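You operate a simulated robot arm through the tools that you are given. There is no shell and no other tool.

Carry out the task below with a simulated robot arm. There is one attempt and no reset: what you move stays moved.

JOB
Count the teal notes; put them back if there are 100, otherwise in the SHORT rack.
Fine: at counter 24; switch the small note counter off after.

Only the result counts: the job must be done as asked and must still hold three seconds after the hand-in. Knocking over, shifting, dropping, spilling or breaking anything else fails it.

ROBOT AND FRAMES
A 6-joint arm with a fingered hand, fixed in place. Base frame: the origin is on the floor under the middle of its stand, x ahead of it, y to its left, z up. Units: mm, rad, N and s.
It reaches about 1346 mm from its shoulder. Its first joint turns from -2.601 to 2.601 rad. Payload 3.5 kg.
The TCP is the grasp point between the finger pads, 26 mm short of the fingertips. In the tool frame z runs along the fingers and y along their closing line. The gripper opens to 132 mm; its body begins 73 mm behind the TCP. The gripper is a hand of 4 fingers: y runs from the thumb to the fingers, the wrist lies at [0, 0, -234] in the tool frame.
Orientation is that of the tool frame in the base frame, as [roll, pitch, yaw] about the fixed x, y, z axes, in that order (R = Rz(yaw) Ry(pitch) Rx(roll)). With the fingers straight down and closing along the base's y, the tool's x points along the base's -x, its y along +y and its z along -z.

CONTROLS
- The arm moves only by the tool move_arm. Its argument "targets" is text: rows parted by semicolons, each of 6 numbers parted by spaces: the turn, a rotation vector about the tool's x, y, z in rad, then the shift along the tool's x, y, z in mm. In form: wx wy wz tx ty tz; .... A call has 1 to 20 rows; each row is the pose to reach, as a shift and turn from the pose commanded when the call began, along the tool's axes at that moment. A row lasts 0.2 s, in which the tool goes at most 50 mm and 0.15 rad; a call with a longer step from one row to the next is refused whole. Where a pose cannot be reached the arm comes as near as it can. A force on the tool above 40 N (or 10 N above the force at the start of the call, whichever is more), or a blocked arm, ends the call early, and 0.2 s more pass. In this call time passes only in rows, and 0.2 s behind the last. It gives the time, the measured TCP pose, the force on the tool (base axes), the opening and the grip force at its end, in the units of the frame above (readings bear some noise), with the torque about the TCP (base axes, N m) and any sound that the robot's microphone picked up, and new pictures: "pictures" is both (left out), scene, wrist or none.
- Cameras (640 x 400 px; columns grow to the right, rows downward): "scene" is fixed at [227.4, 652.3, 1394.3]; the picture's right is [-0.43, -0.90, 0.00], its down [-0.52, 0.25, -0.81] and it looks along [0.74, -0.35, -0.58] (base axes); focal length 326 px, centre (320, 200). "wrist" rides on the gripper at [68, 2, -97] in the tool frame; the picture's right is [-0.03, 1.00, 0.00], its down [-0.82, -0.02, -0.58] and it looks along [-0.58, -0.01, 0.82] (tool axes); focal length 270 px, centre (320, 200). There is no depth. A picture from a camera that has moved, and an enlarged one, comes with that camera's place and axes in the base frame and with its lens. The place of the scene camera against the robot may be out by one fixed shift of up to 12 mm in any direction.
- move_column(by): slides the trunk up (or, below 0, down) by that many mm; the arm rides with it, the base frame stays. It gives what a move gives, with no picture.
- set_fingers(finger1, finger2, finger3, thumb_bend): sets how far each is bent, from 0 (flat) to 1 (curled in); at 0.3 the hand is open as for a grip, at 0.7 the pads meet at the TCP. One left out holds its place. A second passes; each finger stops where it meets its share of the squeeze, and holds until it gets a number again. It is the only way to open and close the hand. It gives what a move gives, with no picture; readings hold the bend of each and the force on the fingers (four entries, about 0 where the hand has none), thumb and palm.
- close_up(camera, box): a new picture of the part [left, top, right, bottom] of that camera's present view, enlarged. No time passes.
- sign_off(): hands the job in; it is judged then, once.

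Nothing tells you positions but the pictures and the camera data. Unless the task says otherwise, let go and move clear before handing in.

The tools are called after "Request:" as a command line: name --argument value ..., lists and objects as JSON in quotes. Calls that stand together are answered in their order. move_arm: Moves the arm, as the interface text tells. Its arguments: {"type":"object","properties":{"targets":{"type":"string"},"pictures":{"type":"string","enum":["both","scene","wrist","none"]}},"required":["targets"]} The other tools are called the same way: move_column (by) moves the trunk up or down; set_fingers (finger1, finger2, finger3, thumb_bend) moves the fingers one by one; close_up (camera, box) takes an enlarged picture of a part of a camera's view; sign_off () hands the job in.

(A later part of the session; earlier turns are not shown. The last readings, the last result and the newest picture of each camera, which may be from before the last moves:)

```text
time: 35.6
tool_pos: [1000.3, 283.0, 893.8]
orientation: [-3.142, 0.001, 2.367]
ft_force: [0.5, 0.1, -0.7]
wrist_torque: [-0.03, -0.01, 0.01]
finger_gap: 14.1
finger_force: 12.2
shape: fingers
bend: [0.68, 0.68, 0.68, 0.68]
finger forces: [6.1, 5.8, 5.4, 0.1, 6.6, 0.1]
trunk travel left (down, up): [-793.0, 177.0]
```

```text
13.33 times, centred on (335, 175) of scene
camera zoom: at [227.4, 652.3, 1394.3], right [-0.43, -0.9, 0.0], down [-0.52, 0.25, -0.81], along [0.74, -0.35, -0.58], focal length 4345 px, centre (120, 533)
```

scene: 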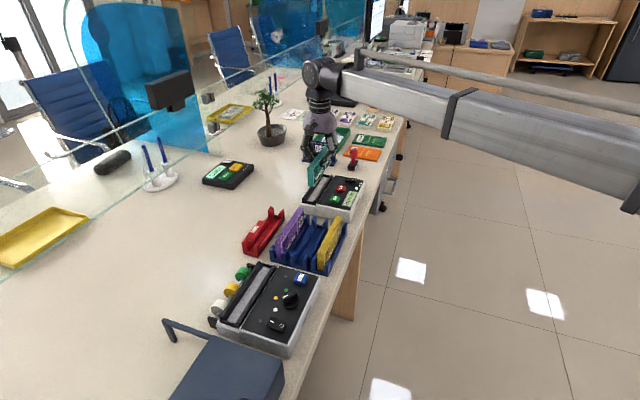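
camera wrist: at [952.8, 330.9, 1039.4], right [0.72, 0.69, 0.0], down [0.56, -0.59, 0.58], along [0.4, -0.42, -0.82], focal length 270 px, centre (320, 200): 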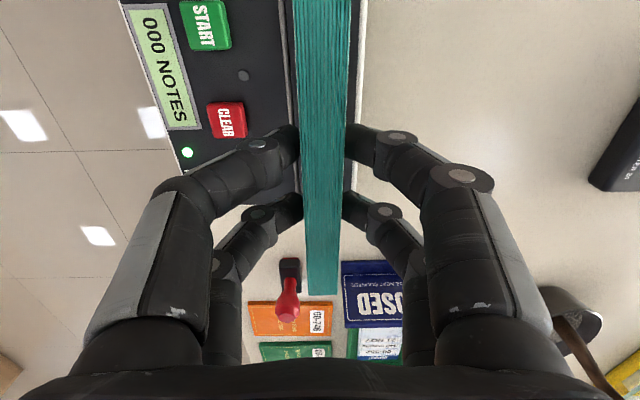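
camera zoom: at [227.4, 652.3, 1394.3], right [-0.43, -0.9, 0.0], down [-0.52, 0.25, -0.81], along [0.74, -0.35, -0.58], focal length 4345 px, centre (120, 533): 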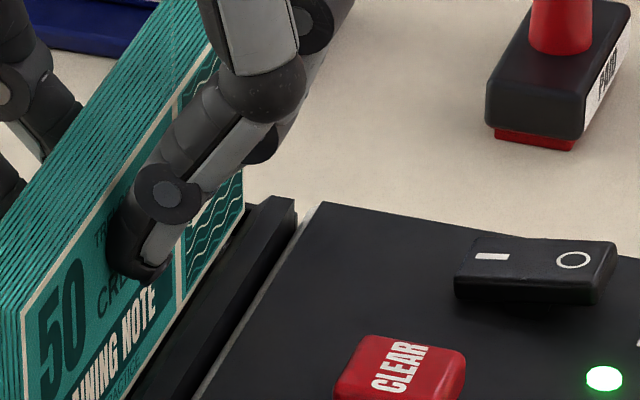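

It's inside the rails. I lower the last millimetres until it touches the floor.

Request:
move_column --by -6

Request:
move_column --by -2.5

Request:
close_up --camera "scene" --box '[308, 180, 340, 210]'

```text
time: 36.2
tool_pos: [1000.6, 284.6, 889.2]
orientation: [-3.141, 0.0, 2.367]
ft_force: [0.2, 0.9, -2.0]
wrist_torque: [0.0, -0.02, 0.04]
finger_gap: 14.2
finger_force: 11.9
shape: fingers
bend: [0.68, 0.68, 0.68, 0.68]
finger forces: [6.2, 5.9, 5.4, 0.0, 6.6, 0.1]
trunk travel left (down, up): [-787.0, 183.0]
```

```text
time: 36.7
tool_pos: [1000.5, 282.5, 886.9]
orientation: [3.14, 0.0, 2.37]
ft_force: [0.0, -0.5, 1.1]
wrist_torque: [0.03, -0.02, 0.03]
finger_gap: 14.1
finger_force: 13.0
shape: fingers
bend: [0.68, 0.68, 0.68, 0.68]
finger forces: [6.5, 6.0, 5.4, 0.1, 7.4, 0.0]
trunk travel left (down, up): [-784.0, 186.0]
```

```text
13.33 times, centred on (324, 195) of scene
camera zoom: at [227.4, 652.3, 1394.3], right [-0.43, -0.9, 0.0], down [-0.52, 0.25, -0.81], along [0.74, -0.35, -0.58], focal length 4345 px, centre (267, 267)
```

zoom: 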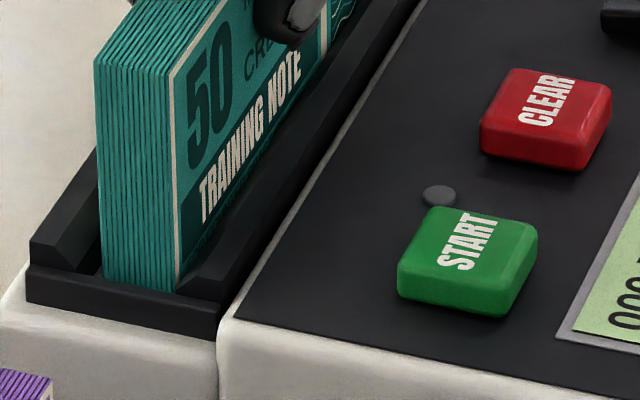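

Contact is beginning. One more millimetre to confirm it's seated, then release.

Request:
move_column --by -1.5

Request:
close_up --camera "scene" --box '[308, 180, 340, 210]'

Request:
close_up --camera "wrist" --box '[220, 0, 420, 240]'

```text
time: 37.2
tool_pos: [999.7, 283.8, 885.9]
orientation: [-3.141, 0.0, 2.368]
ft_force: [0.1, -0.9, 7.2]
wrist_torque: [0.03, 0.03, 0.02]
finger_gap: 13.8
finger_force: 14.3
shape: fingers
bend: [0.69, 0.69, 0.69, 0.68]
finger forces: [7.0, 6.5, 5.8, 0.1, 8.7, 0.1]
trunk travel left (down, up): [-783.0, 187.0]
```

```text
13.33 times, centred on (324, 195) of scene
camera zoom: at [227.4, 652.3, 1394.3], right [-0.43, -0.9, 0.0], down [-0.52, 0.25, -0.81], along [0.74, -0.35, -0.58], focal length 4345 px, centre (267, 267)
```

zoom: 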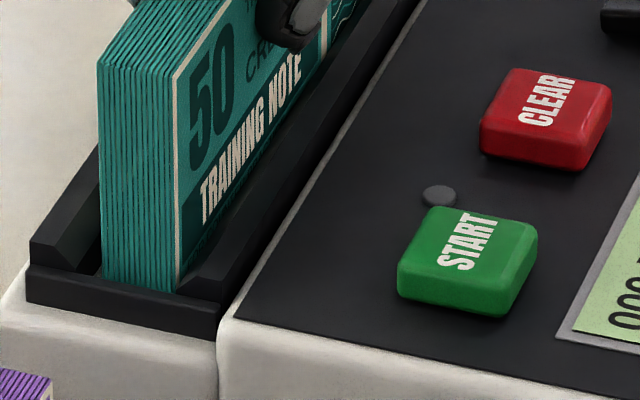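

```text
1.67 times, centred on (320, 120) of wrist
camera zoom: at [952.3, 332.4, 982.6], right [0.72, 0.7, 0.0], down [0.57, -0.58, 0.58], along [0.4, -0.41, -0.82], focal length 450 px, centre (320, 333)
```

zoom: 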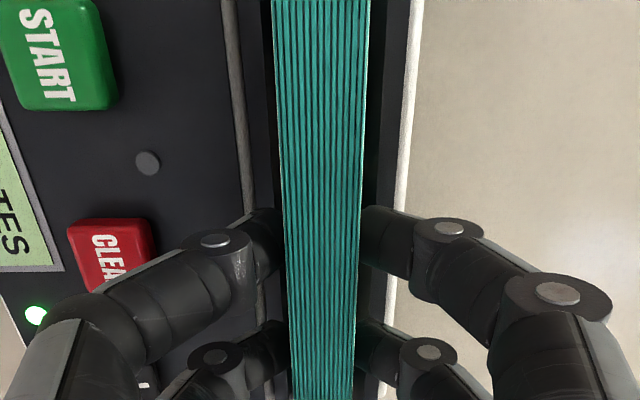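

Seated on the hopper floor (7 N upward). Releasing and lifting away.

Request:
set_fingers --finger1 0.6 --finger2 0.6 --finger3 0.6 --thumb_bend 0.6

Request:
close_up --camera "wrist" --box '[220, 0, 420, 240]'

Request:
close_up --camera "scene" --box '[290, 140, 370, 220]'

Request:
move_column --by 60

Request:
close_up --camera "wrist" --box '[220, 0, 420, 240]'

Request:
close_up --camera "scene" --box '[290, 140, 370, 220]'

```text
time: 38.2
tool_pos: [1000.4, 283.7, 885.0]
orientation: [-3.141, 0.0, 2.368]
ft_force: [0.2, -0.2, -0.5]
wrist_torque: [0.02, -0.03, -0.02]
finger_gap: 32.0
finger_force: 0.1
shape: fingers
bend: [0.6, 0.6, 0.6, 0.6]
finger forces: [0.0, 0.0, 0.0, 0.0, 0.0, 0.0]
trunk travel left (down, up): [-783.0, 187.0]
```

```text
1.67 times, centred on (320, 120) of wrist
camera zoom: at [952.8, 332.7, 981.8], right [0.72, 0.7, 0.0], down [0.57, -0.58, 0.58], along [0.4, -0.41, -0.82], focal length 450 px, centre (320, 333)
```

zoom: 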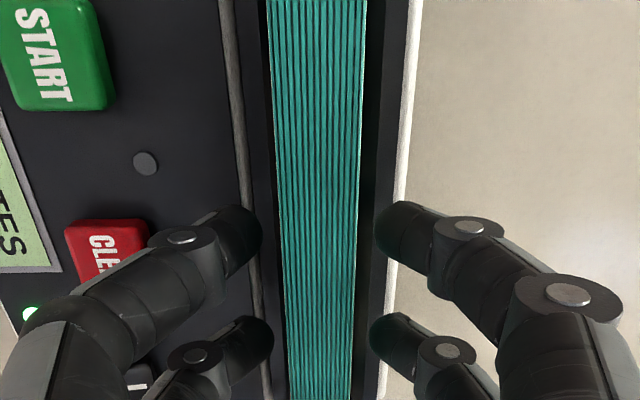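

```text
5.00 times, centred on (330, 180) of scene
camera zoom: at [227.4, 652.3, 1394.3], right [-0.43, -0.9, 0.0], down [-0.52, 0.25, -0.81], along [0.74, -0.35, -0.58], focal length 1630 px, centre (270, 300)
```

zoom: 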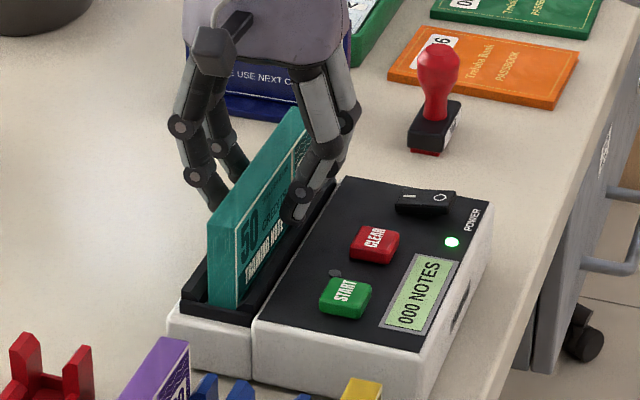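

```text
time: 39.2
tool_pos: [1000.5, 283.7, 943.3]
orientation: [3.141, -0.001, 2.367]
ft_force: [0.0, 0.2, -0.2]
wrist_torque: [-0.02, -0.02, -0.02]
finger_gap: 32.1
finger_force: 0.2
shape: fingers
bend: [0.6, 0.6, 0.6, 0.6]
finger forces: [0.0, 0.1, 0.0, 0.0, 0.0, 0.0]
trunk travel left (down, up): [-843.0, 127.0]
```

```text
1.67 times, centred on (320, 120) of wrist
camera zoom: at [952.9, 332.8, 1041.6], right [0.72, 0.7, 0.0], down [0.57, -0.58, 0.58], along [0.4, -0.41, -0.82], focal length 450 px, centre (320, 333)
```

zoom: 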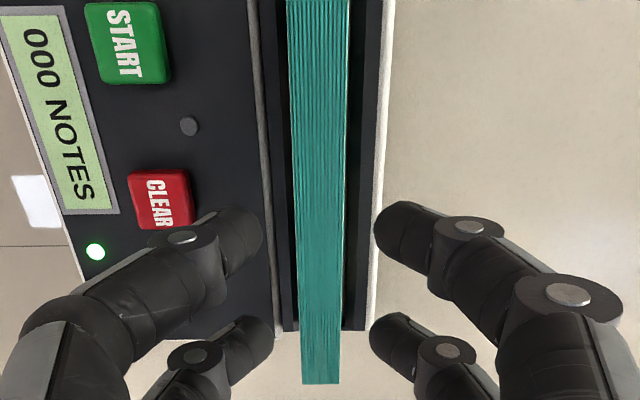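

```text
5.00 times, centred on (330, 180) of scene
camera zoom: at [227.4, 652.3, 1394.3], right [-0.43, -0.9, 0.0], down [-0.52, 0.25, -0.81], along [0.74, -0.35, -0.58], focal length 1630 px, centre (270, 300)
```

zoom: 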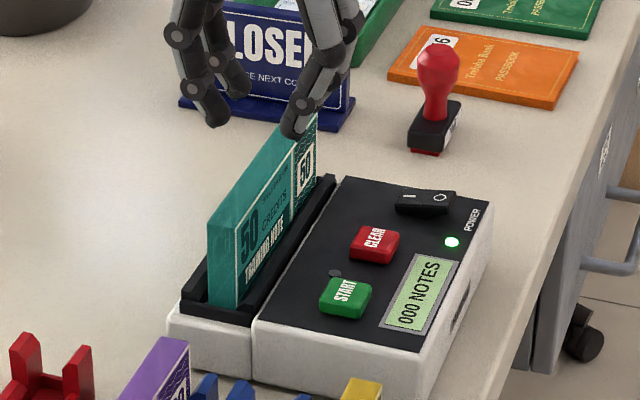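

The notes are standing in the hopper. I form the pointing finger again and go over START.

Request:
set_fingers --finger1 0.4 --finger2 1.0 --finger3 1.0 --thumb_bend 1.0

Request:
move_arm --targets "0 0 0.004 15 -43 0; 0 0 0.008 30 -86 0; 0 0 0.012 44.7 -128.5 0"

Request:
close_up --camera "wrist" --box '[330, 20, 510, 200]'

Request:
close_up --camera "scene" --box '[290, 130, 380, 220]'

```text
time: 40.2
tool_pos: [1001.4, 283.6, 944.9]
orientation: [3.142, 0.001, 2.368]
ft_force: [-0.2, 0.0, 0.4]
wrist_torque: [-0.01, 0.03, -0.02]
finger_gap: 38.5
finger_force: 0.0
shape: fingers
bend: [0.4, 0.74, 0.74, 1.0]
finger forces: [0.0, 0.1, 0.1, 0.0, 0.0, 0.0]
trunk travel left (down, up): [-843.0, 127.0]
```

```text
time: 41.0
tool_pos: [875.4, 220.7, 943.7]
orientation: [3.142, 0.0, 2.354]
ft_force: [-0.6, -0.8, 0.3]
wrist_torque: [0.0, 0.03, 0.02]
finger_gap: 38.8
finger_force: 0.0
shape: fingers
bend: [0.4, 0.74, 0.74, 1.0]
finger forces: [0.1, 0.1, 0.1, 0.0, 0.0, 0.1]
trunk travel left (down, up): [-843.0, 127.0]
camera wrist: at [828.4, 269.4, 1041.9], right [0.72, 0.69, 0.0], down [0.56, -0.59, 0.58], along [0.4, -0.42, -0.82], focal length 270 px, centre (320, 200)
```

scene: 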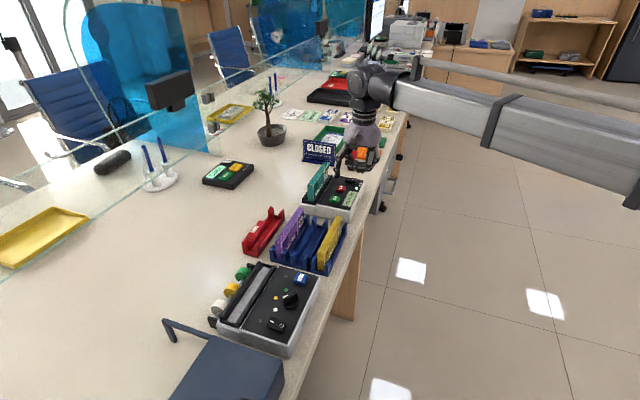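
wrist: 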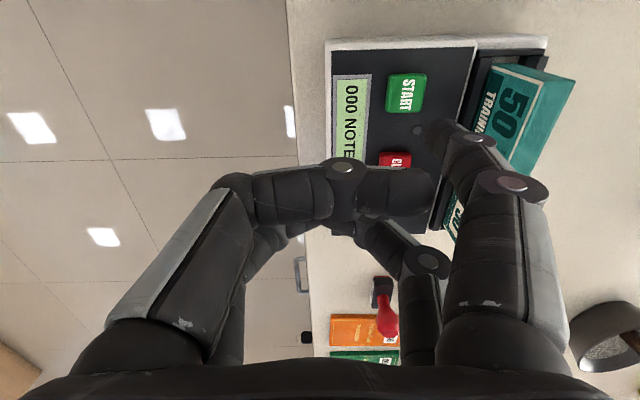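

```text
2.22 times, centred on (420, 110) of wrist
camera zoom: at [828.4, 269.4, 1041.9], right [0.72, 0.69, 0.0], down [0.56, -0.59, 0.58], along [0.4, -0.42, -0.82], focal length 601 px, centre (98, 400)
```

zoom: 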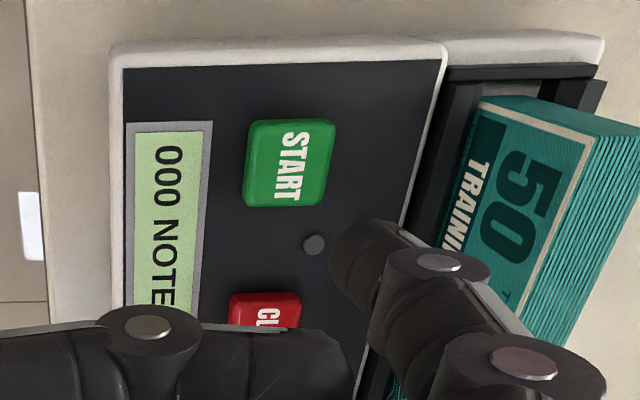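

```text
4.44 times, centred on (335, 175) of scene
camera zoom: at [227.4, 652.3, 1394.3], right [-0.43, -0.9, 0.0], down [-0.52, 0.25, -0.81], along [0.74, -0.35, -0.58], focal length 1448 px, centre (253, 311)
```

zoom: 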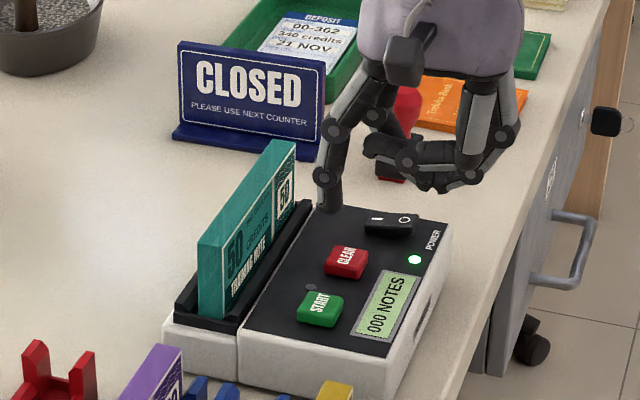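

The fingertip would land ~5 mm short of START's centre; correcting and lowering.

Request:
move_arm --targets "0 0 0 -1.2 5.5 0" --pictures "none"

Request:
move_column --by -62

Request:
close_up --camera "scene" --box '[295, 150, 375, 220]'

Request:
close_up --camera "wrist" --box '[330, 20, 510, 200]'

```text
time: 41.4
tool_pos: [881.8, 223.5, 944.3]
orientation: [3.141, 0.0, 2.355]
ft_force: [-0.4, -0.1, -0.9]
wrist_torque: [0.02, 0.0, 0.0]
finger_gap: 38.8
finger_force: 0.1
shape: fingers
bend: [0.4, 0.74, 0.74, 1.0]
finger forces: [0.1, 0.0, 0.0, 0.0, 0.0, 0.1]
trunk travel left (down, up): [-843.0, 127.0]
```

```text
time: 42.4
tool_pos: [881.7, 223.7, 883.4]
orientation: [-3.14, -0.002, 2.356]
ft_force: [-0.3, 0.2, -0.1]
wrist_torque: [0.0, 0.01, 0.0]
finger_gap: 38.6
finger_force: 0.0
shape: fingers
bend: [0.4, 0.74, 0.74, 1.0]
finger forces: [0.0, 0.1, 0.0, 0.0, 0.1, 0.0]
trunk travel left (down, up): [-781.0, 189.0]
```

```text
5.71 times, centred on (335, 185) of scene
camera zoom: at [227.4, 652.3, 1394.3], right [-0.43, -0.9, 0.0], down [-0.52, 0.25, -0.81], along [0.74, -0.35, -0.58], focal length 1862 px, centre (234, 286)
```

zoom: 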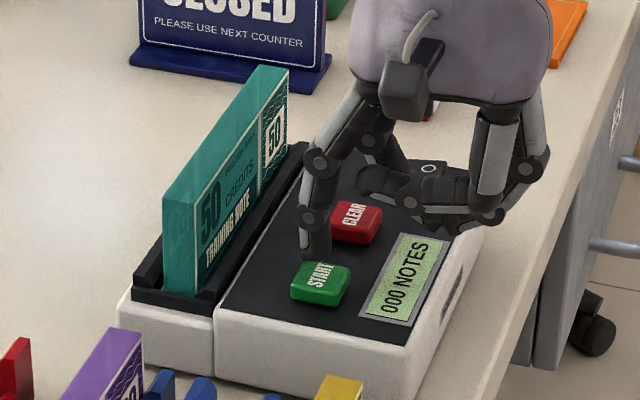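

```text
2.22 times, centred on (420, 110) of wrist
camera zoom: at [834.8, 273.6, 979.8], right [0.72, 0.69, 0.0], down [0.56, -0.59, 0.58], along [0.4, -0.42, -0.82], focal length 601 px, centre (98, 400)
```

zoom: 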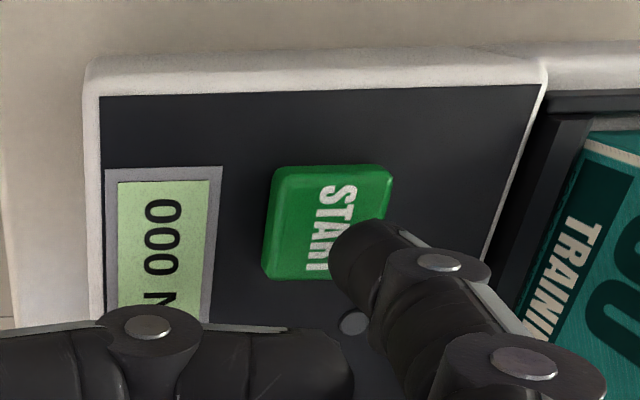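

Tip is right above START. Pressing down in small steps.

Request:
move_column --by -9

Request:
move_column --by -3

Request:
close_up --camera "scene" --box '[295, 150, 375, 220]'

```text
time: 43.0
tool_pos: [882.5, 223.8, 873.8]
orientation: [-3.14, 0.0, 2.356]
ft_force: [0.1, 0.6, -0.2]
wrist_torque: [0.0, 0.02, 0.0]
finger_gap: 38.7
finger_force: 0.1
shape: fingers
bend: [0.4, 0.74, 0.74, 1.0]
finger forces: [0.1, 0.0, 0.1, 0.0, 0.1, 0.0]
trunk travel left (down, up): [-772.0, 198.0]
```

```text
time: 43.5
tool_pos: [883.7, 223.8, 870.2]
orientation: [3.141, -0.001, 2.357]
ft_force: [0.0, -0.4, 1.4]
wrist_torque: [0.06, -0.04, -0.02]
finger_gap: 39.1
finger_force: 0.8
shape: fingers
bend: [0.4, 0.74, 0.74, 1.0]
finger forces: [1.3, 0.0, 0.1, 0.1, 0.1, 0.1]
trunk travel left (down, up): [-769.0, 201.0]
```

```text
5.71 times, centred on (335, 185) of scene
camera zoom: at [227.4, 652.3, 1394.3], right [-0.43, -0.9, 0.0], down [-0.52, 0.25, -0.81], along [0.74, -0.35, -0.58], focal length 1862 px, centre (234, 286)
```

zoom: 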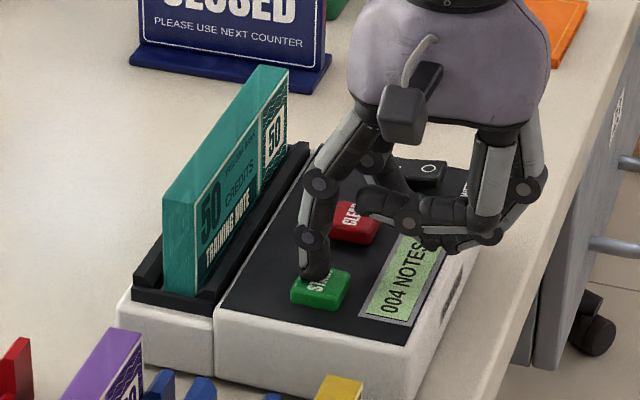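

Counting has started (display at 004 and rising). I lift off and wait for the final number.

Request:
move_column --by 70

Request:
close_up --camera "scene" --box '[295, 150, 375, 220]'

Request:
move_arm --targets "0 0 0 0 0 0; 0 0 0 0 0 0; 0 0 0 0 0 0; 0 0 0 0 0 0; 0 0 0 0 0 0; 0 0 0 0 0 0; 0 0 0 0 0 0; 0 0 0 0 0 0; 0 0 0 0 0 0; 0 0 0 0 0 0; 0 0 0 0 0 0; 0 0 0 0 0 0; 0 0 0 0 0 0; 0 0 0 0 0 0; 0 0 0 0 0 0" --pictures "none"

Request:
close_up --camera "scene" --box '[295, 150, 375, 220]'

```text
time: 44.6
tool_pos: [882.5, 223.7, 941.4]
orientation: [3.141, -0.001, 2.356]
ft_force: [0.4, -0.3, 0.0]
wrist_torque: [0.02, 0.0, 0.0]
finger_gap: 38.7
finger_force: 0.0
shape: fingers
bend: [0.4, 0.74, 0.74, 1.0]
finger forces: [0.0, 0.0, 0.0, 0.1, 0.0, 0.1]
trunk travel left (down, up): [-839.0, 131.0]
```

```text
5.71 times, centred on (335, 185) of scene
camera zoom: at [227.4, 652.3, 1394.3], right [-0.43, -0.9, 0.0], down [-0.52, 0.25, -0.81], along [0.74, -0.35, -0.58], focal length 1862 px, centre (234, 286)
```

zoom: 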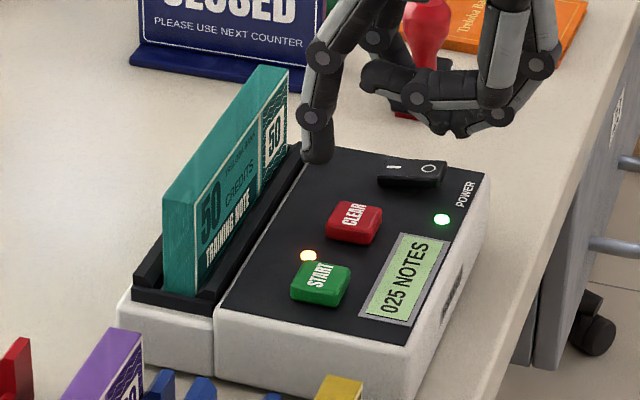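

```text
time: 47.8
tool_pos: [883.0, 224.6, 941.0]
orientation: [3.138, -0.001, 2.357]
ft_force: [0.0, -0.1, -0.3]
wrist_torque: [-0.01, 0.01, -0.02]
finger_gap: 38.7
finger_force: 0.0
shape: fingers
bend: [0.4, 0.74, 0.74, 1.0]
finger forces: [0.0, 0.0, 0.0, 0.0, 0.0, 0.0]
trunk travel left (down, up): [-839.0, 131.0]
```

```text
5.71 times, centred on (335, 185) of scene
camera zoom: at [227.4, 652.3, 1394.3], right [-0.43, -0.9, 0.0], down [-0.52, 0.25, -0.81], along [0.74, -0.35, -0.58], focal length 1862 px, centre (234, 286)
```

zoom: 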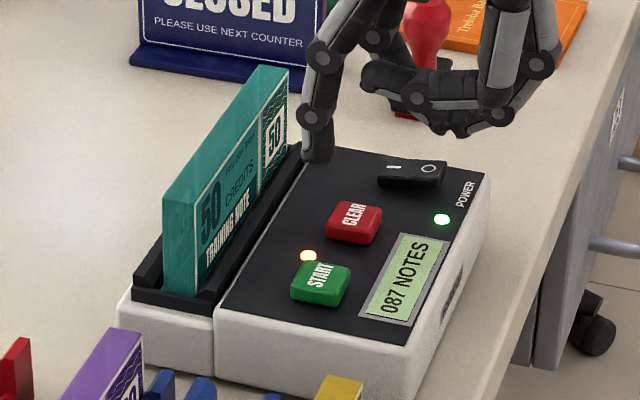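

Counting still runs (087, amber lamp on). I wait for it to finish.

Request:
move_arm --targets "0 0 0 0 0 0; 0 0 0 0 0 0; 0 0 0 0 0 0; 0 0 0 0 0 0; 0 0 0 0 0 0; 0 0 0 0 0 0; 0 0 0 0 0 0; 0 0 0 0 0 0" --pictures "none"

Request:
close_up --camera "scene" --box '[320, 170, 375, 215]'

Request:
move_arm --targets "0 0 0 0 0 0; 0 0 0 0 0 0; 0 0 0 0 0 0; 0 0 0 0 0 0; 0 0 0 0 0 0; 0 0 0 0 0 0; 0 0 0 0 0 0; 0 0 0 0 0 0" --pictures "none"

Request:
close_up --camera "scene" --box '[320, 170, 375, 215]'

```text
time: 49.6
tool_pos: [882.5, 224.6, 941.3]
orientation: [-3.141, -0.001, 2.357]
ft_force: [0.0, 0.1, -0.4]
wrist_torque: [-0.02, 0.0, 0.01]
finger_gap: 38.8
finger_force: 0.0
shape: fingers
bend: [0.4, 0.74, 0.74, 1.0]
finger forces: [0.1, 0.1, 0.0, 0.0, 0.0, 0.0]
trunk travel left (down, up): [-839.0, 131.0]
```

```text
8.89 times, centred on (348, 192) of scene
camera zoom: at [227.4, 652.3, 1394.3], right [-0.43, -0.9, 0.0], down [-0.52, 0.25, -0.81], along [0.74, -0.35, -0.58], focal length 2897 px, centre (76, 267)
```

zoom: 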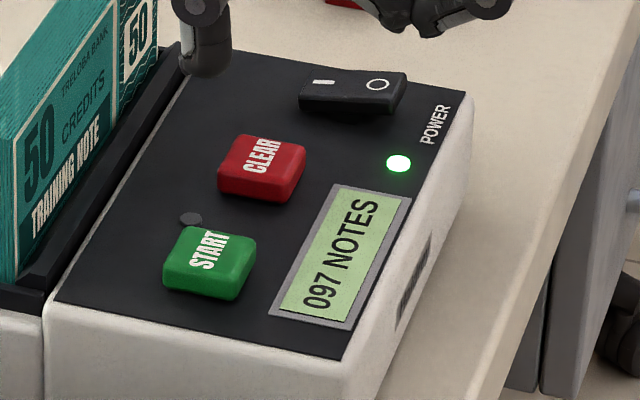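

```text
time: 51.4
tool_pos: [883.4, 224.8, 940.2]
orientation: [-3.142, 0.0, 2.357]
ft_force: [-0.2, -1.2, 0.1]
wrist_torque: [-0.01, 0.03, -0.03]
finger_gap: 38.9
finger_force: 0.0
shape: fingers
bend: [0.4, 0.74, 0.74, 1.0]
finger forces: [0.0, 0.0, 0.1, 0.0, 0.1, 0.1]
trunk travel left (down, up): [-839.0, 131.0]
```

```text
8.89 times, centred on (348, 192) of scene
camera zoom: at [227.4, 652.3, 1394.3], right [-0.43, -0.9, 0.0], down [-0.52, 0.25, -0.81], along [0.74, -0.35, -0.58], focal length 2897 px, centre (76, 267)
```

zoom: 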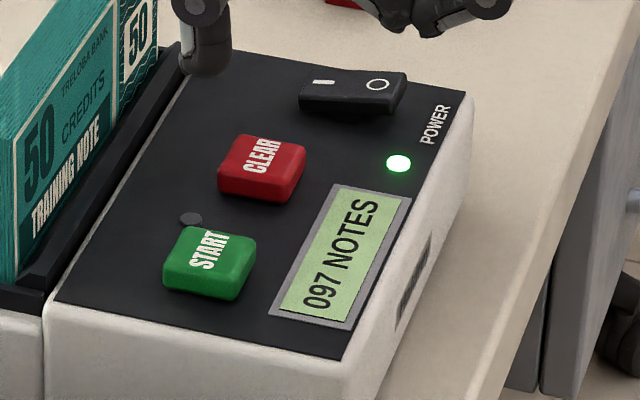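

Final count is 097 with the counting lamp off, so the teal notes go in the SHORT rack. I return over the hopper to pick the bundle up.

Request:
set_fingers --finger1 0.6 --finger2 0.6 --finger3 0.6 --thumb_bend 0.6

Request:
move_arm --targets "0 0 0.003 -14 42 0; 0 0 0.006 -28 84 0; 0 0 0.0075 -41.6 126.2 0; 0 0 0.0075 -41.6 126.2 0"

Request:
close_up --camera "wrist" --box '[220, 0, 420, 240]'

```text
time: 52.4
tool_pos: [882.6, 224.4, 940.1]
orientation: [3.141, 0.0, 2.358]
ft_force: [-0.1, -0.6, 0.6]
wrist_torque: [0.03, -0.02, -0.01]
finger_gap: 33.0
finger_force: 0.1
shape: fingers
bend: [0.6, 0.6, 0.6, 0.6]
finger forces: [0.0, 0.0, 0.0, 0.0, 0.0, 0.0]
trunk travel left (down, up): [-839.0, 131.0]
```

```text
time: 53.4
tool_pos: [1004.1, 284.8, 940.8]
orientation: [-3.141, 0.0, 2.35]
ft_force: [0.3, -0.9, -0.9]
wrist_torque: [-0.01, 0.01, -0.04]
finger_gap: 32.7
finger_force: 0.2
shape: fingers
bend: [0.6, 0.6, 0.6, 0.6]
finger forces: [0.1, 0.0, 0.1, 0.0, 0.0, 0.0]
trunk travel left (down, up): [-839.0, 131.0]
camera wrist: at [956.6, 334.9, 1037.6], right [0.73, 0.68, 0.0], down [0.56, -0.6, 0.58], along [0.39, -0.42, -0.82], focal length 270 px, centre (320, 200)
```

scene: 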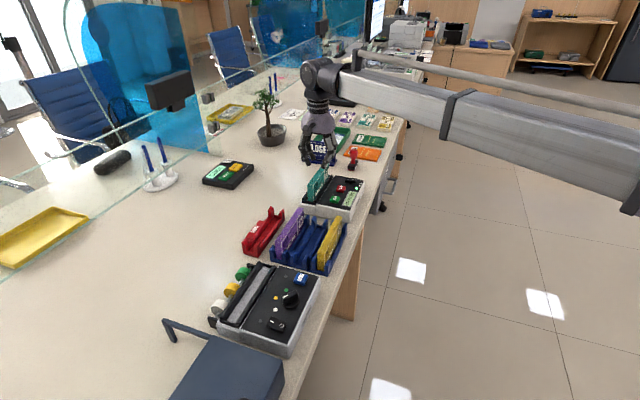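
wrist: 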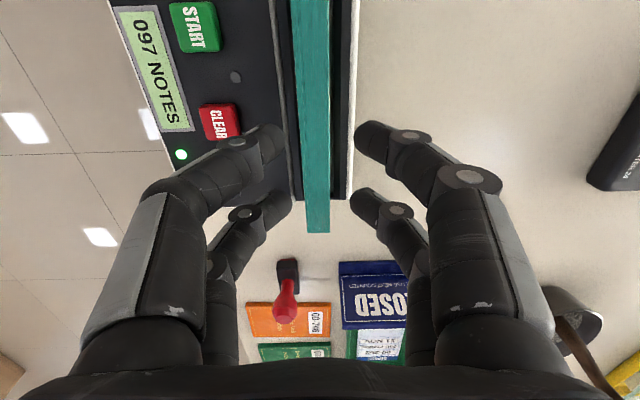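

```text
1.67 times, centred on (320, 120) of wrist
camera zoom: at [956.6, 334.9, 1037.6], right [0.73, 0.68, 0.0], down [0.56, -0.6, 0.58], along [0.39, -0.42, -0.82], focal length 450 px, centre (320, 333)
```

zoom: 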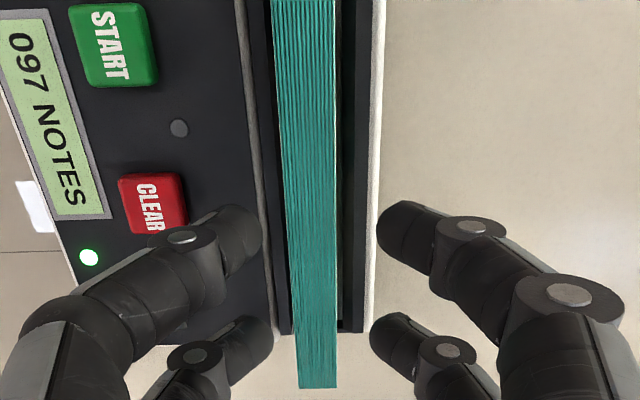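

The bundle stands as I left it; I centre on it (−2.5 mm), lower and grip.

Request:
move_arm --targets "0 0 0 1 -2.5 0; 0 0 0 1 -2.5 0" --pictures "none"

Request:
move_column --by -40

Request:
close_up --camera "wrist" --box '[220, 0, 420, 240]'

Request:
close_up --camera "scene" --box '[290, 140, 370, 220]'

```text
time: 54.0
tool_pos: [1000.6, 282.0, 940.2]
orientation: [-3.14, 0.0, 2.349]
ft_force: [0.1, 0.8, 0.4]
wrist_torque: [-0.01, -0.01, 0.0]
finger_gap: 32.8
finger_force: 0.1
shape: fingers
bend: [0.6, 0.6, 0.6, 0.6]
finger forces: [0.0, 0.0, 0.1, 0.1, 0.0, 0.0]
trunk travel left (down, up): [-839.0, 131.0]
```

```text
time: 54.8
tool_pos: [1000.7, 282.9, 900.2]
orientation: [-3.141, 0.0, 2.351]
ft_force: [0.4, 0.5, -0.3]
wrist_torque: [0.01, -0.03, -0.01]
finger_gap: 32.7
finger_force: 0.0
shape: fingers
bend: [0.6, 0.6, 0.6, 0.6]
finger forces: [0.1, 0.1, 0.0, 0.0, 0.0, 0.0]
trunk travel left (down, up): [-799.0, 171.0]
```

```text
1.67 times, centred on (320, 120) of wrist
camera zoom: at [953.1, 333.0, 997.8], right [0.73, 0.68, 0.0], down [0.56, -0.6, 0.58], along [0.4, -0.42, -0.82], focal length 450 px, centre (320, 333)
```

zoom: 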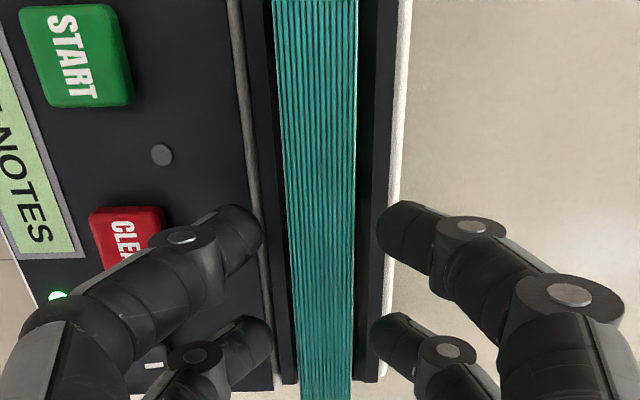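

```text
5.00 times, centred on (330, 180) of scene
camera zoom: at [227.4, 652.3, 1394.3], right [-0.43, -0.9, 0.0], down [-0.52, 0.25, -0.81], along [0.74, -0.35, -0.58], focal length 1630 px, centre (270, 300)
```

zoom: 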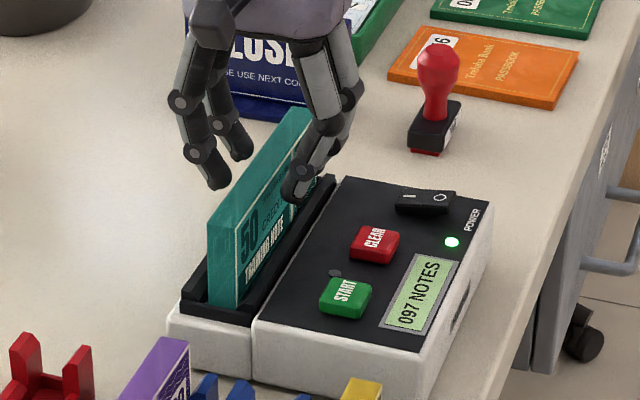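

Centred within 1 mm. Lower 18 mm and grip.

Request:
move_column --by -18

Request:
set_fingers --finger1 0.72 --finger2 0.72 --finger3 0.72 --thumb_bend 0.72

Request:
move_column --by 20

Request:
close_up --camera "scene" --box '[290, 140, 370, 220]'

```text
time: 55.5
tool_pos: [999.9, 282.7, 881.6]
orientation: [3.141, 0.0, 2.347]
ft_force: [1.1, -0.5, -0.1]
wrist_torque: [0.01, 0.0, 0.03]
finger_gap: 32.7
finger_force: 0.1
shape: fingers
bend: [0.6, 0.6, 0.6, 0.6]
finger forces: [0.0, 0.0, 0.0, 0.1, 0.0, 0.0]
trunk travel left (down, up): [-781.0, 189.0]
```

```text
time: 56.5
tool_pos: [1000.1, 282.7, 882.1]
orientation: [-3.141, -0.001, 2.348]
ft_force: [0.5, -0.2, 0.4]
wrist_torque: [0.02, 0.01, 0.0]
finger_gap: 14.4
finger_force: 12.1
shape: fingers
bend: [0.67, 0.68, 0.68, 0.68]
finger forces: [6.1, 6.1, 5.3, 0.0, 6.7, 0.0]
trunk travel left (down, up): [-781.0, 189.0]
```

```text
time: 57.1
tool_pos: [1000.5, 283.7, 902.2]
orientation: [3.141, -0.001, 2.349]
ft_force: [0.1, -0.3, -1.1]
wrist_torque: [0.01, -0.03, 0.01]
finger_gap: 14.3
finger_force: 12.1
shape: fingers
bend: [0.67, 0.68, 0.68, 0.68]
finger forces: [6.2, 5.9, 5.4, 0.1, 6.7, 0.0]
trunk travel left (down, up): [-801.0, 169.0]
```

```text
5.00 times, centred on (330, 180) of scene
camera zoom: at [227.4, 652.3, 1394.3], right [-0.43, -0.9, 0.0], down [-0.52, 0.25, -0.81], along [0.74, -0.35, -0.58], focal length 1630 px, centre (270, 300)
```

zoom: 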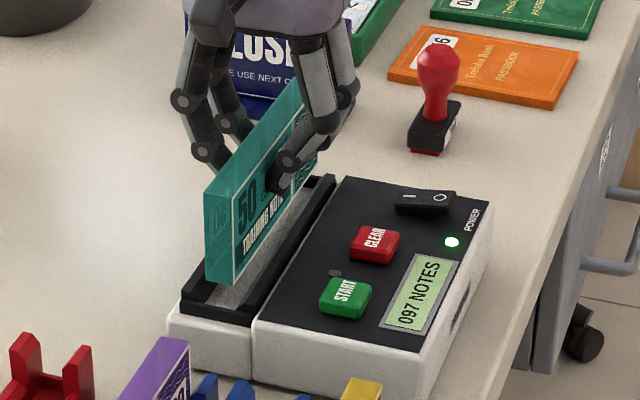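

It lifted cleanly. I raise high and move over near the racks to measure the SHORT rack before placing.

Request:
move_column --by 150

Request:
move_arm --targets "0 0 0 40 -7 0; 0 0 0 80 -14 0; 0 0 0 120 -21 0; 0 0 0 160 -28 0; 0 0 0 200 -35 0; 0 0 0 237.7 -40.6 0; 0 0 0 237.7 -40.6 0"

Request:
close_up --camera "wrist" --box '[340, 0, 500, 140]'

Request:
close_up --camera "scene" --box '[230, 195, 310, 265]'

```text
time: 58.9
tool_pos: [1000.0, 282.2, 1053.0]
orientation: [3.141, 0.001, 2.349]
ft_force: [-0.7, -0.8, -1.1]
wrist_torque: [-0.05, -0.02, -0.01]
finger_gap: 14.1
finger_force: 11.8
shape: fingers
bend: [0.67, 0.68, 0.68, 0.68]
finger forces: [6.2, 5.9, 5.4, 0.0, 6.7, 0.0]
trunk travel left (down, up): [-951.0, 19.0]
```

```text
time: 60.5
tool_pos: [804.7, 425.4, 1052.5]
orientation: [-3.141, 0.001, 2.349]
ft_force: [0.8, -0.6, -1.1]
wrist_torque: [-0.01, -0.02, -0.01]
finger_gap: 14.0
finger_force: 11.8
shape: fingers
bend: [0.67, 0.68, 0.68, 0.68]
finger forces: [6.1, 5.9, 5.4, 0.0, 6.7, 0.0]
trunk travel left (down, up): [-951.0, 19.0]
camera wrist: at [757.5, 474.4, 1149.6], right [0.73, 0.68, 0.0], down [0.56, -0.6, 0.58], along [0.39, -0.42, -0.82], focal length 270 px, centre (320, 200)
```

scene: 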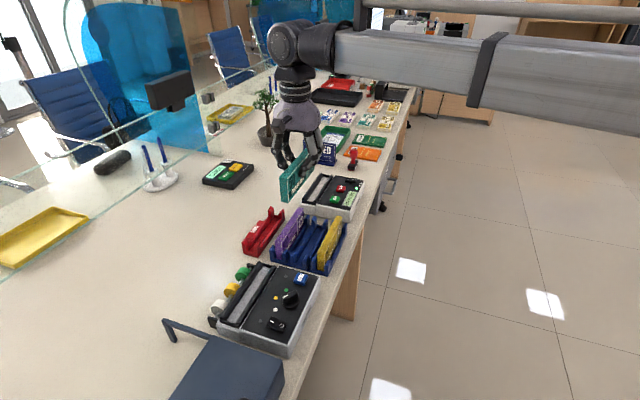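
wrist: 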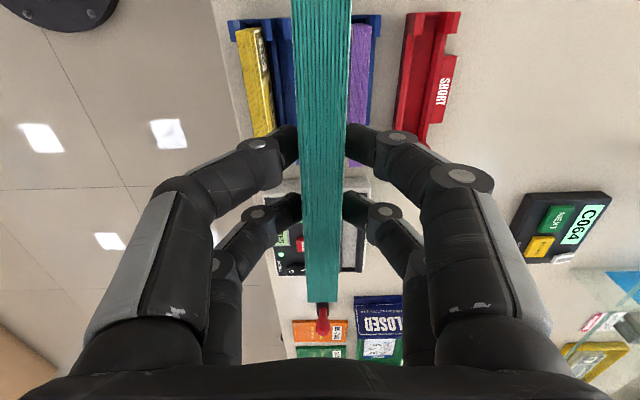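

```text
2.86 times, centred on (420, 70) of wrist
camera zoom: at [757.5, 474.4, 1149.6], right [0.73, 0.68, 0.0], down [0.56, -0.6, 0.58], along [0.39, -0.42, -0.82], focal length 772 px, centre (34, 571)
```

zoom: 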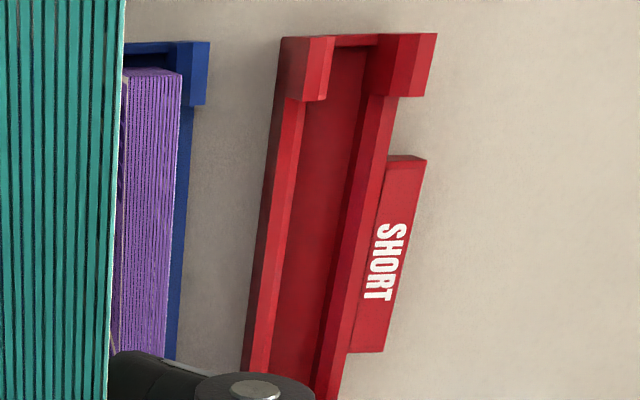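

```text
5.71 times, centred on (270, 230) of scene
camera zoom: at [227.4, 652.3, 1394.3], right [-0.43, -0.9, 0.0], down [-0.52, 0.25, -0.81], along [0.74, -0.35, -0.58], focal length 1862 px, centre (606, 29)
```

zoom: 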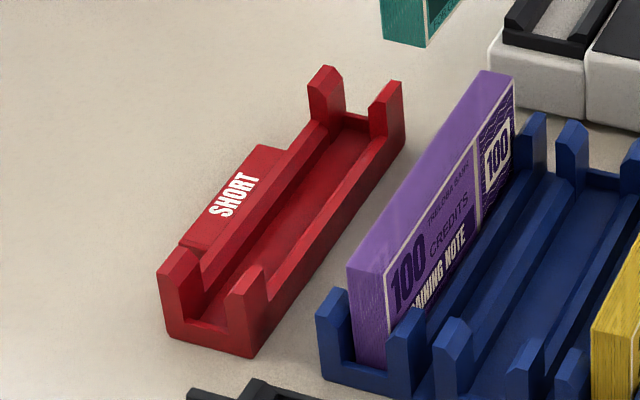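

I zoom further on the SHORT rack to find its slot edges.

Request:
close_up --camera "wrist" --box '[395, 5, 465, 65]'

Request:
close_up --camera "wrist" --box '[385, 70, 455, 130]'

Request:
close_up --camera "scene" --box '[240, 215, 290, 260]'

Request:
close_up --camera "scene" --box '[255, 200, 295, 235]'

```text
6.67 times, centred on (430, 35) of wrist
camera zoom: at [757.5, 474.4, 1149.6], right [0.73, 0.68, 0.0], down [0.56, -0.6, 0.58], along [0.39, -0.42, -0.82], focal length 1802 px, centre (-413, 1300)
```

zoom: 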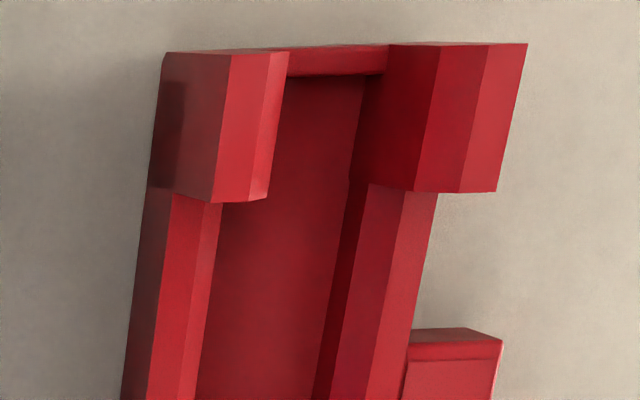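

```text
6.67 times, centred on (420, 100) of wrist
camera zoom: at [757.5, 474.4, 1149.6], right [0.73, 0.68, 0.0], down [0.56, -0.6, 0.58], along [0.39, -0.42, -0.82], focal length 1802 px, centre (-347, 867)
```

zoom: 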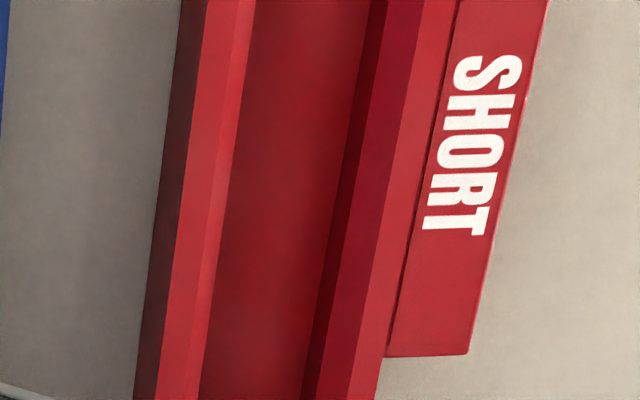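

```text
8.89 times, centred on (265, 238) of scene
camera zoom: at [227.4, 652.3, 1394.3], right [-0.43, -0.9, 0.0], down [-0.52, 0.25, -0.81], along [0.74, -0.35, -0.58], focal length 2897 px, centre (809, -133)
```

zoom: 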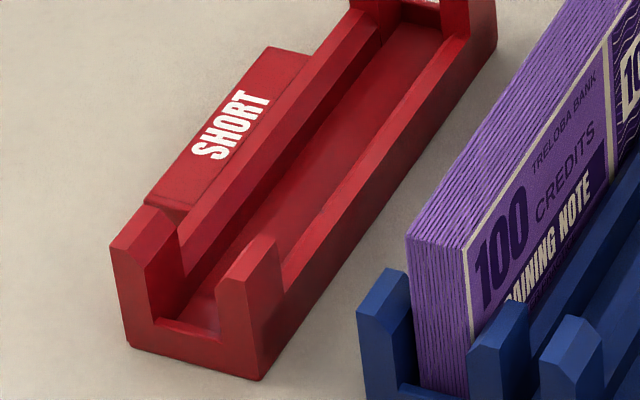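

```text
11.43 times, centred on (275, 218) of scene
camera zoom: at [227.4, 652.3, 1394.3], right [-0.43, -0.9, 0.0], down [-0.52, 0.25, -0.81], along [0.74, -0.35, -0.58], focal length 3725 px, centre (834, 0)
```

zoom: 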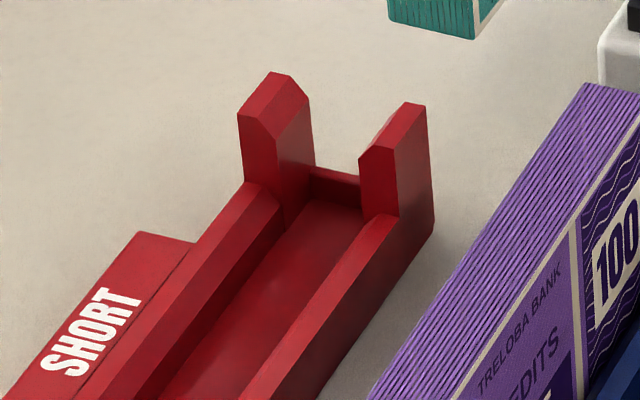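

SHORT rack slot centre is ≈ u −289, n 988 (base ≈(903, 495)), about 24 mm wide, same length as the others. I move the bundle over it, with a small yaw fix.

Request:
move_arm --targets "0 0 -0.006 -6 40 0; 0 0 -0.012 -12 80 0; 0 0 -0.02 -19.6 120 0; 0 0 -0.02 -19.6 120 0" --pictures "none"

Request:
move_column --by -130

Request:
move_arm --targets "0 0 0 0 0 0"

Request:
close_up --camera "wrist" --box '[220, 0, 420, 240]'

Request:
close_up --camera "scene" --box '[225, 185, 305, 265]'

```text
time: 61.5
tool_pos: [901.3, 495.0, 1052.6]
orientation: [-3.141, -0.002, 2.369]
ft_force: [-0.2, -0.3, -1.7]
wrist_torque: [0.02, 0.0, -0.01]
finger_gap: 14.1
finger_force: 12.4
shape: fingers
bend: [0.67, 0.68, 0.69, 0.68]
finger forces: [6.1, 6.0, 5.3, 0.1, 6.6, 0.0]
trunk travel left (down, up): [-951.0, 19.0]
```

```text
time: 63.1
tool_pos: [902.2, 496.0, 922.0]
orientation: [3.141, 0.0, 2.368]
ft_force: [0.1, -0.3, -0.9]
wrist_torque: [0.0, 0.01, -0.02]
finger_gap: 14.5
finger_force: 11.9
shape: fingers
bend: [0.67, 0.68, 0.69, 0.68]
finger forces: [6.2, 5.8, 5.4, 0.1, 6.6, 0.0]
trunk travel left (down, up): [-821.0, 149.0]
```

```text
time: 63.5
tool_pos: [902.5, 495.3, 923.1]
orientation: [3.141, 0.0, 2.368]
ft_force: [-0.1, -0.2, -1.4]
wrist_torque: [0.01, -0.03, 0.01]
finger_gap: 14.5
finger_force: 12.0
shape: fingers
bend: [0.67, 0.68, 0.69, 0.68]
finger forces: [6.0, 6.0, 5.4, 0.1, 6.6, 0.0]
trunk travel left (down, up): [-821.0, 149.0]
camera wrist: at [853.6, 544.4, 1019.7], right [0.72, 0.7, 0.0], down [0.57, -0.58, 0.58], along [0.4, -0.41, -0.82], focal length 270 px, centre (320, 200)
```

scene: 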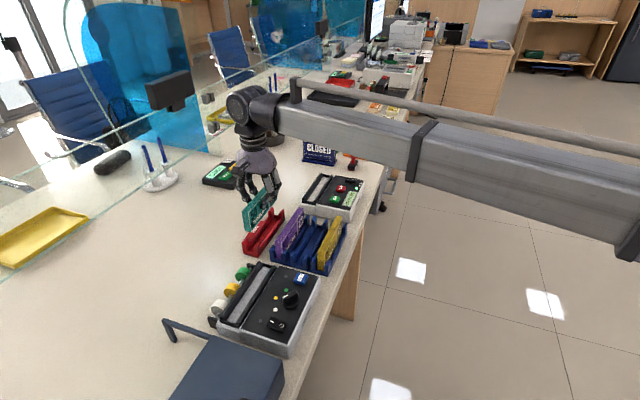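
wrist: 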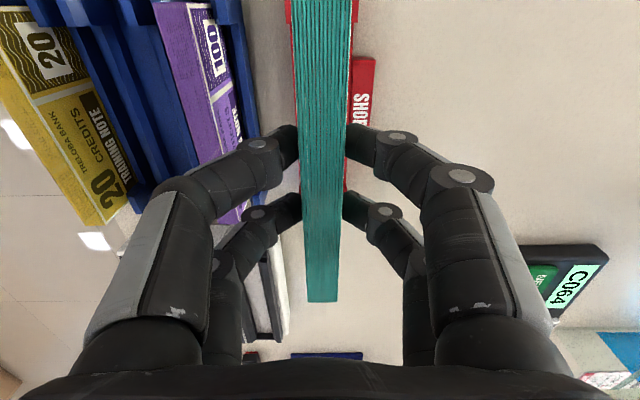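

```text
1.67 times, centred on (320, 120) of wrist
camera zoom: at [853.6, 544.4, 1019.7], right [0.72, 0.7, 0.0], down [0.57, -0.58, 0.58], along [0.4, -0.41, -0.82], focal length 450 px, centre (320, 333)
```

zoom: 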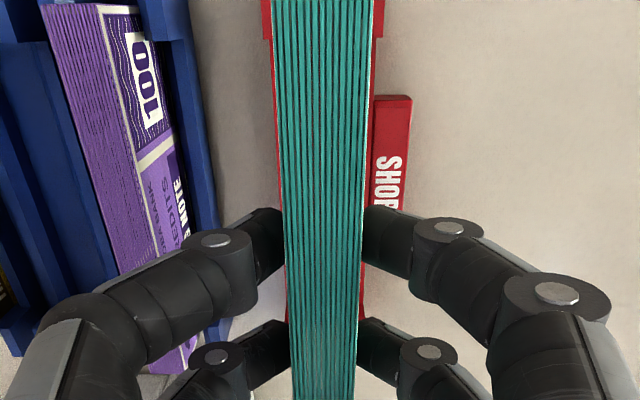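

```text
5.00 times, centred on (265, 225) of scene
camera zoom: at [227.4, 652.3, 1394.3], right [-0.43, -0.9, 0.0], down [-0.52, 0.25, -0.81], along [0.74, -0.35, -0.58], focal length 1630 px, centre (595, 75)
```

zoom: 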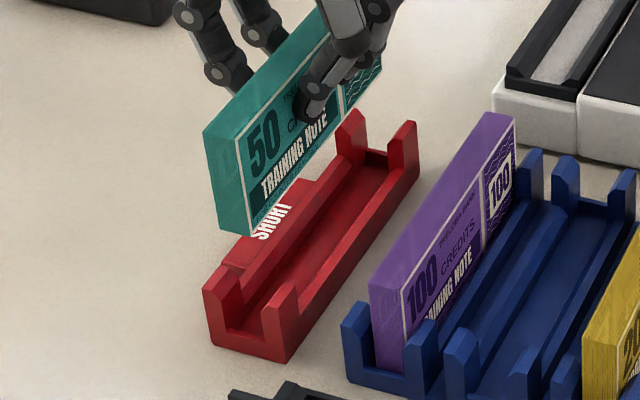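

Bundle and rack are parallel and aligned within 1 mm across. I lower to just above the posts and compare the ends.

Request:
move_column --by -30

Request:
close_up --camera "scene" --box '[245, 220, 285, 260]'

Request:
close_up --camera "scene" --box '[255, 195, 295, 235]'

Request:
close_up --camera "wrist" --box '[220, 0, 420, 240]'

```text
time: 64.2
tool_pos: [901.9, 495.5, 893.9]
orientation: [3.141, 0.001, 2.369]
ft_force: [-0.3, 0.4, -1.2]
wrist_torque: [0.02, 0.01, 0.0]
finger_gap: 14.3
finger_force: 11.7
shape: fingers
bend: [0.67, 0.68, 0.69, 0.68]
finger forces: [6.0, 5.9, 5.4, 0.1, 6.6, 0.0]
trunk travel left (down, up): [-791.0, 179.0]
```

```text
10.00 times, centred on (265, 240) of scene
camera zoom: at [227.4, 652.3, 1394.3], right [-0.43, -0.9, 0.0], down [-0.52, 0.25, -0.81], along [0.74, -0.35, -0.58], focal length 3259 px, centre (870, -200)
```

zoom: 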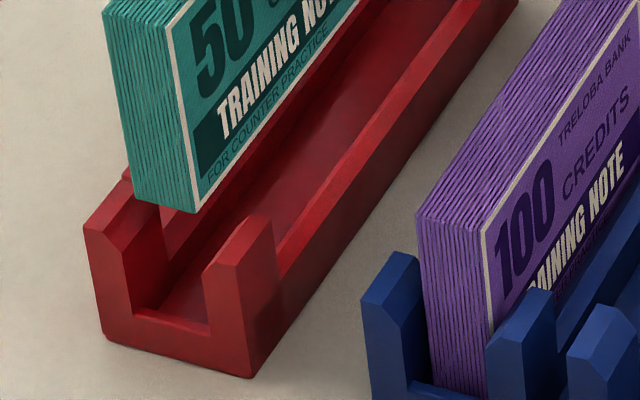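

```text
10.00 times, centred on (275, 215) of scene
camera zoom: at [227.4, 652.3, 1394.3], right [-0.43, -0.9, 0.0], down [-0.52, 0.25, -0.81], along [0.74, -0.35, -0.58], focal length 3259 px, centre (770, 50)
```

zoom: 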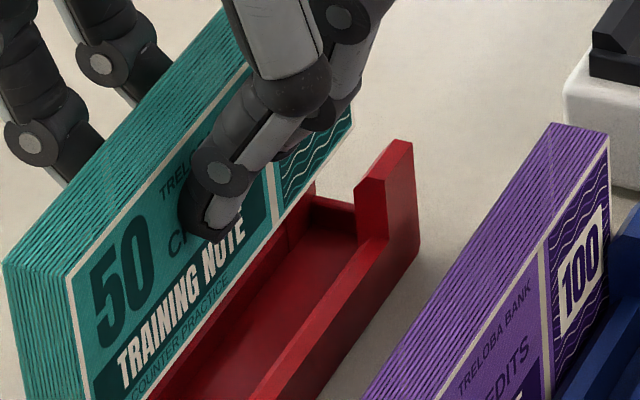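

```text
1.67 times, centred on (320, 120) of wrist
camera zoom: at [853.6, 544.3, 989.7], right [0.72, 0.7, 0.0], down [0.57, -0.58, 0.58], along [0.4, -0.41, -0.82], focal length 450 px, centre (320, 333)
```

zoom: 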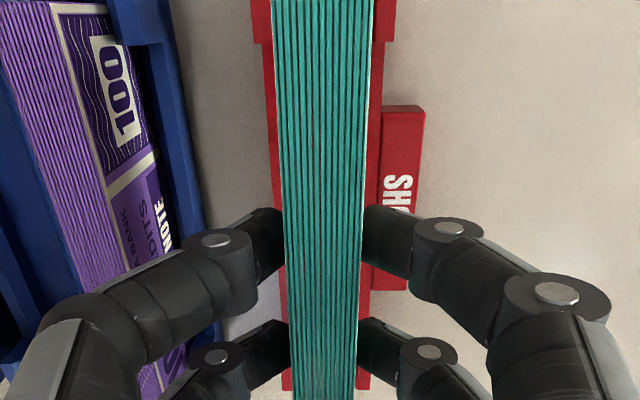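

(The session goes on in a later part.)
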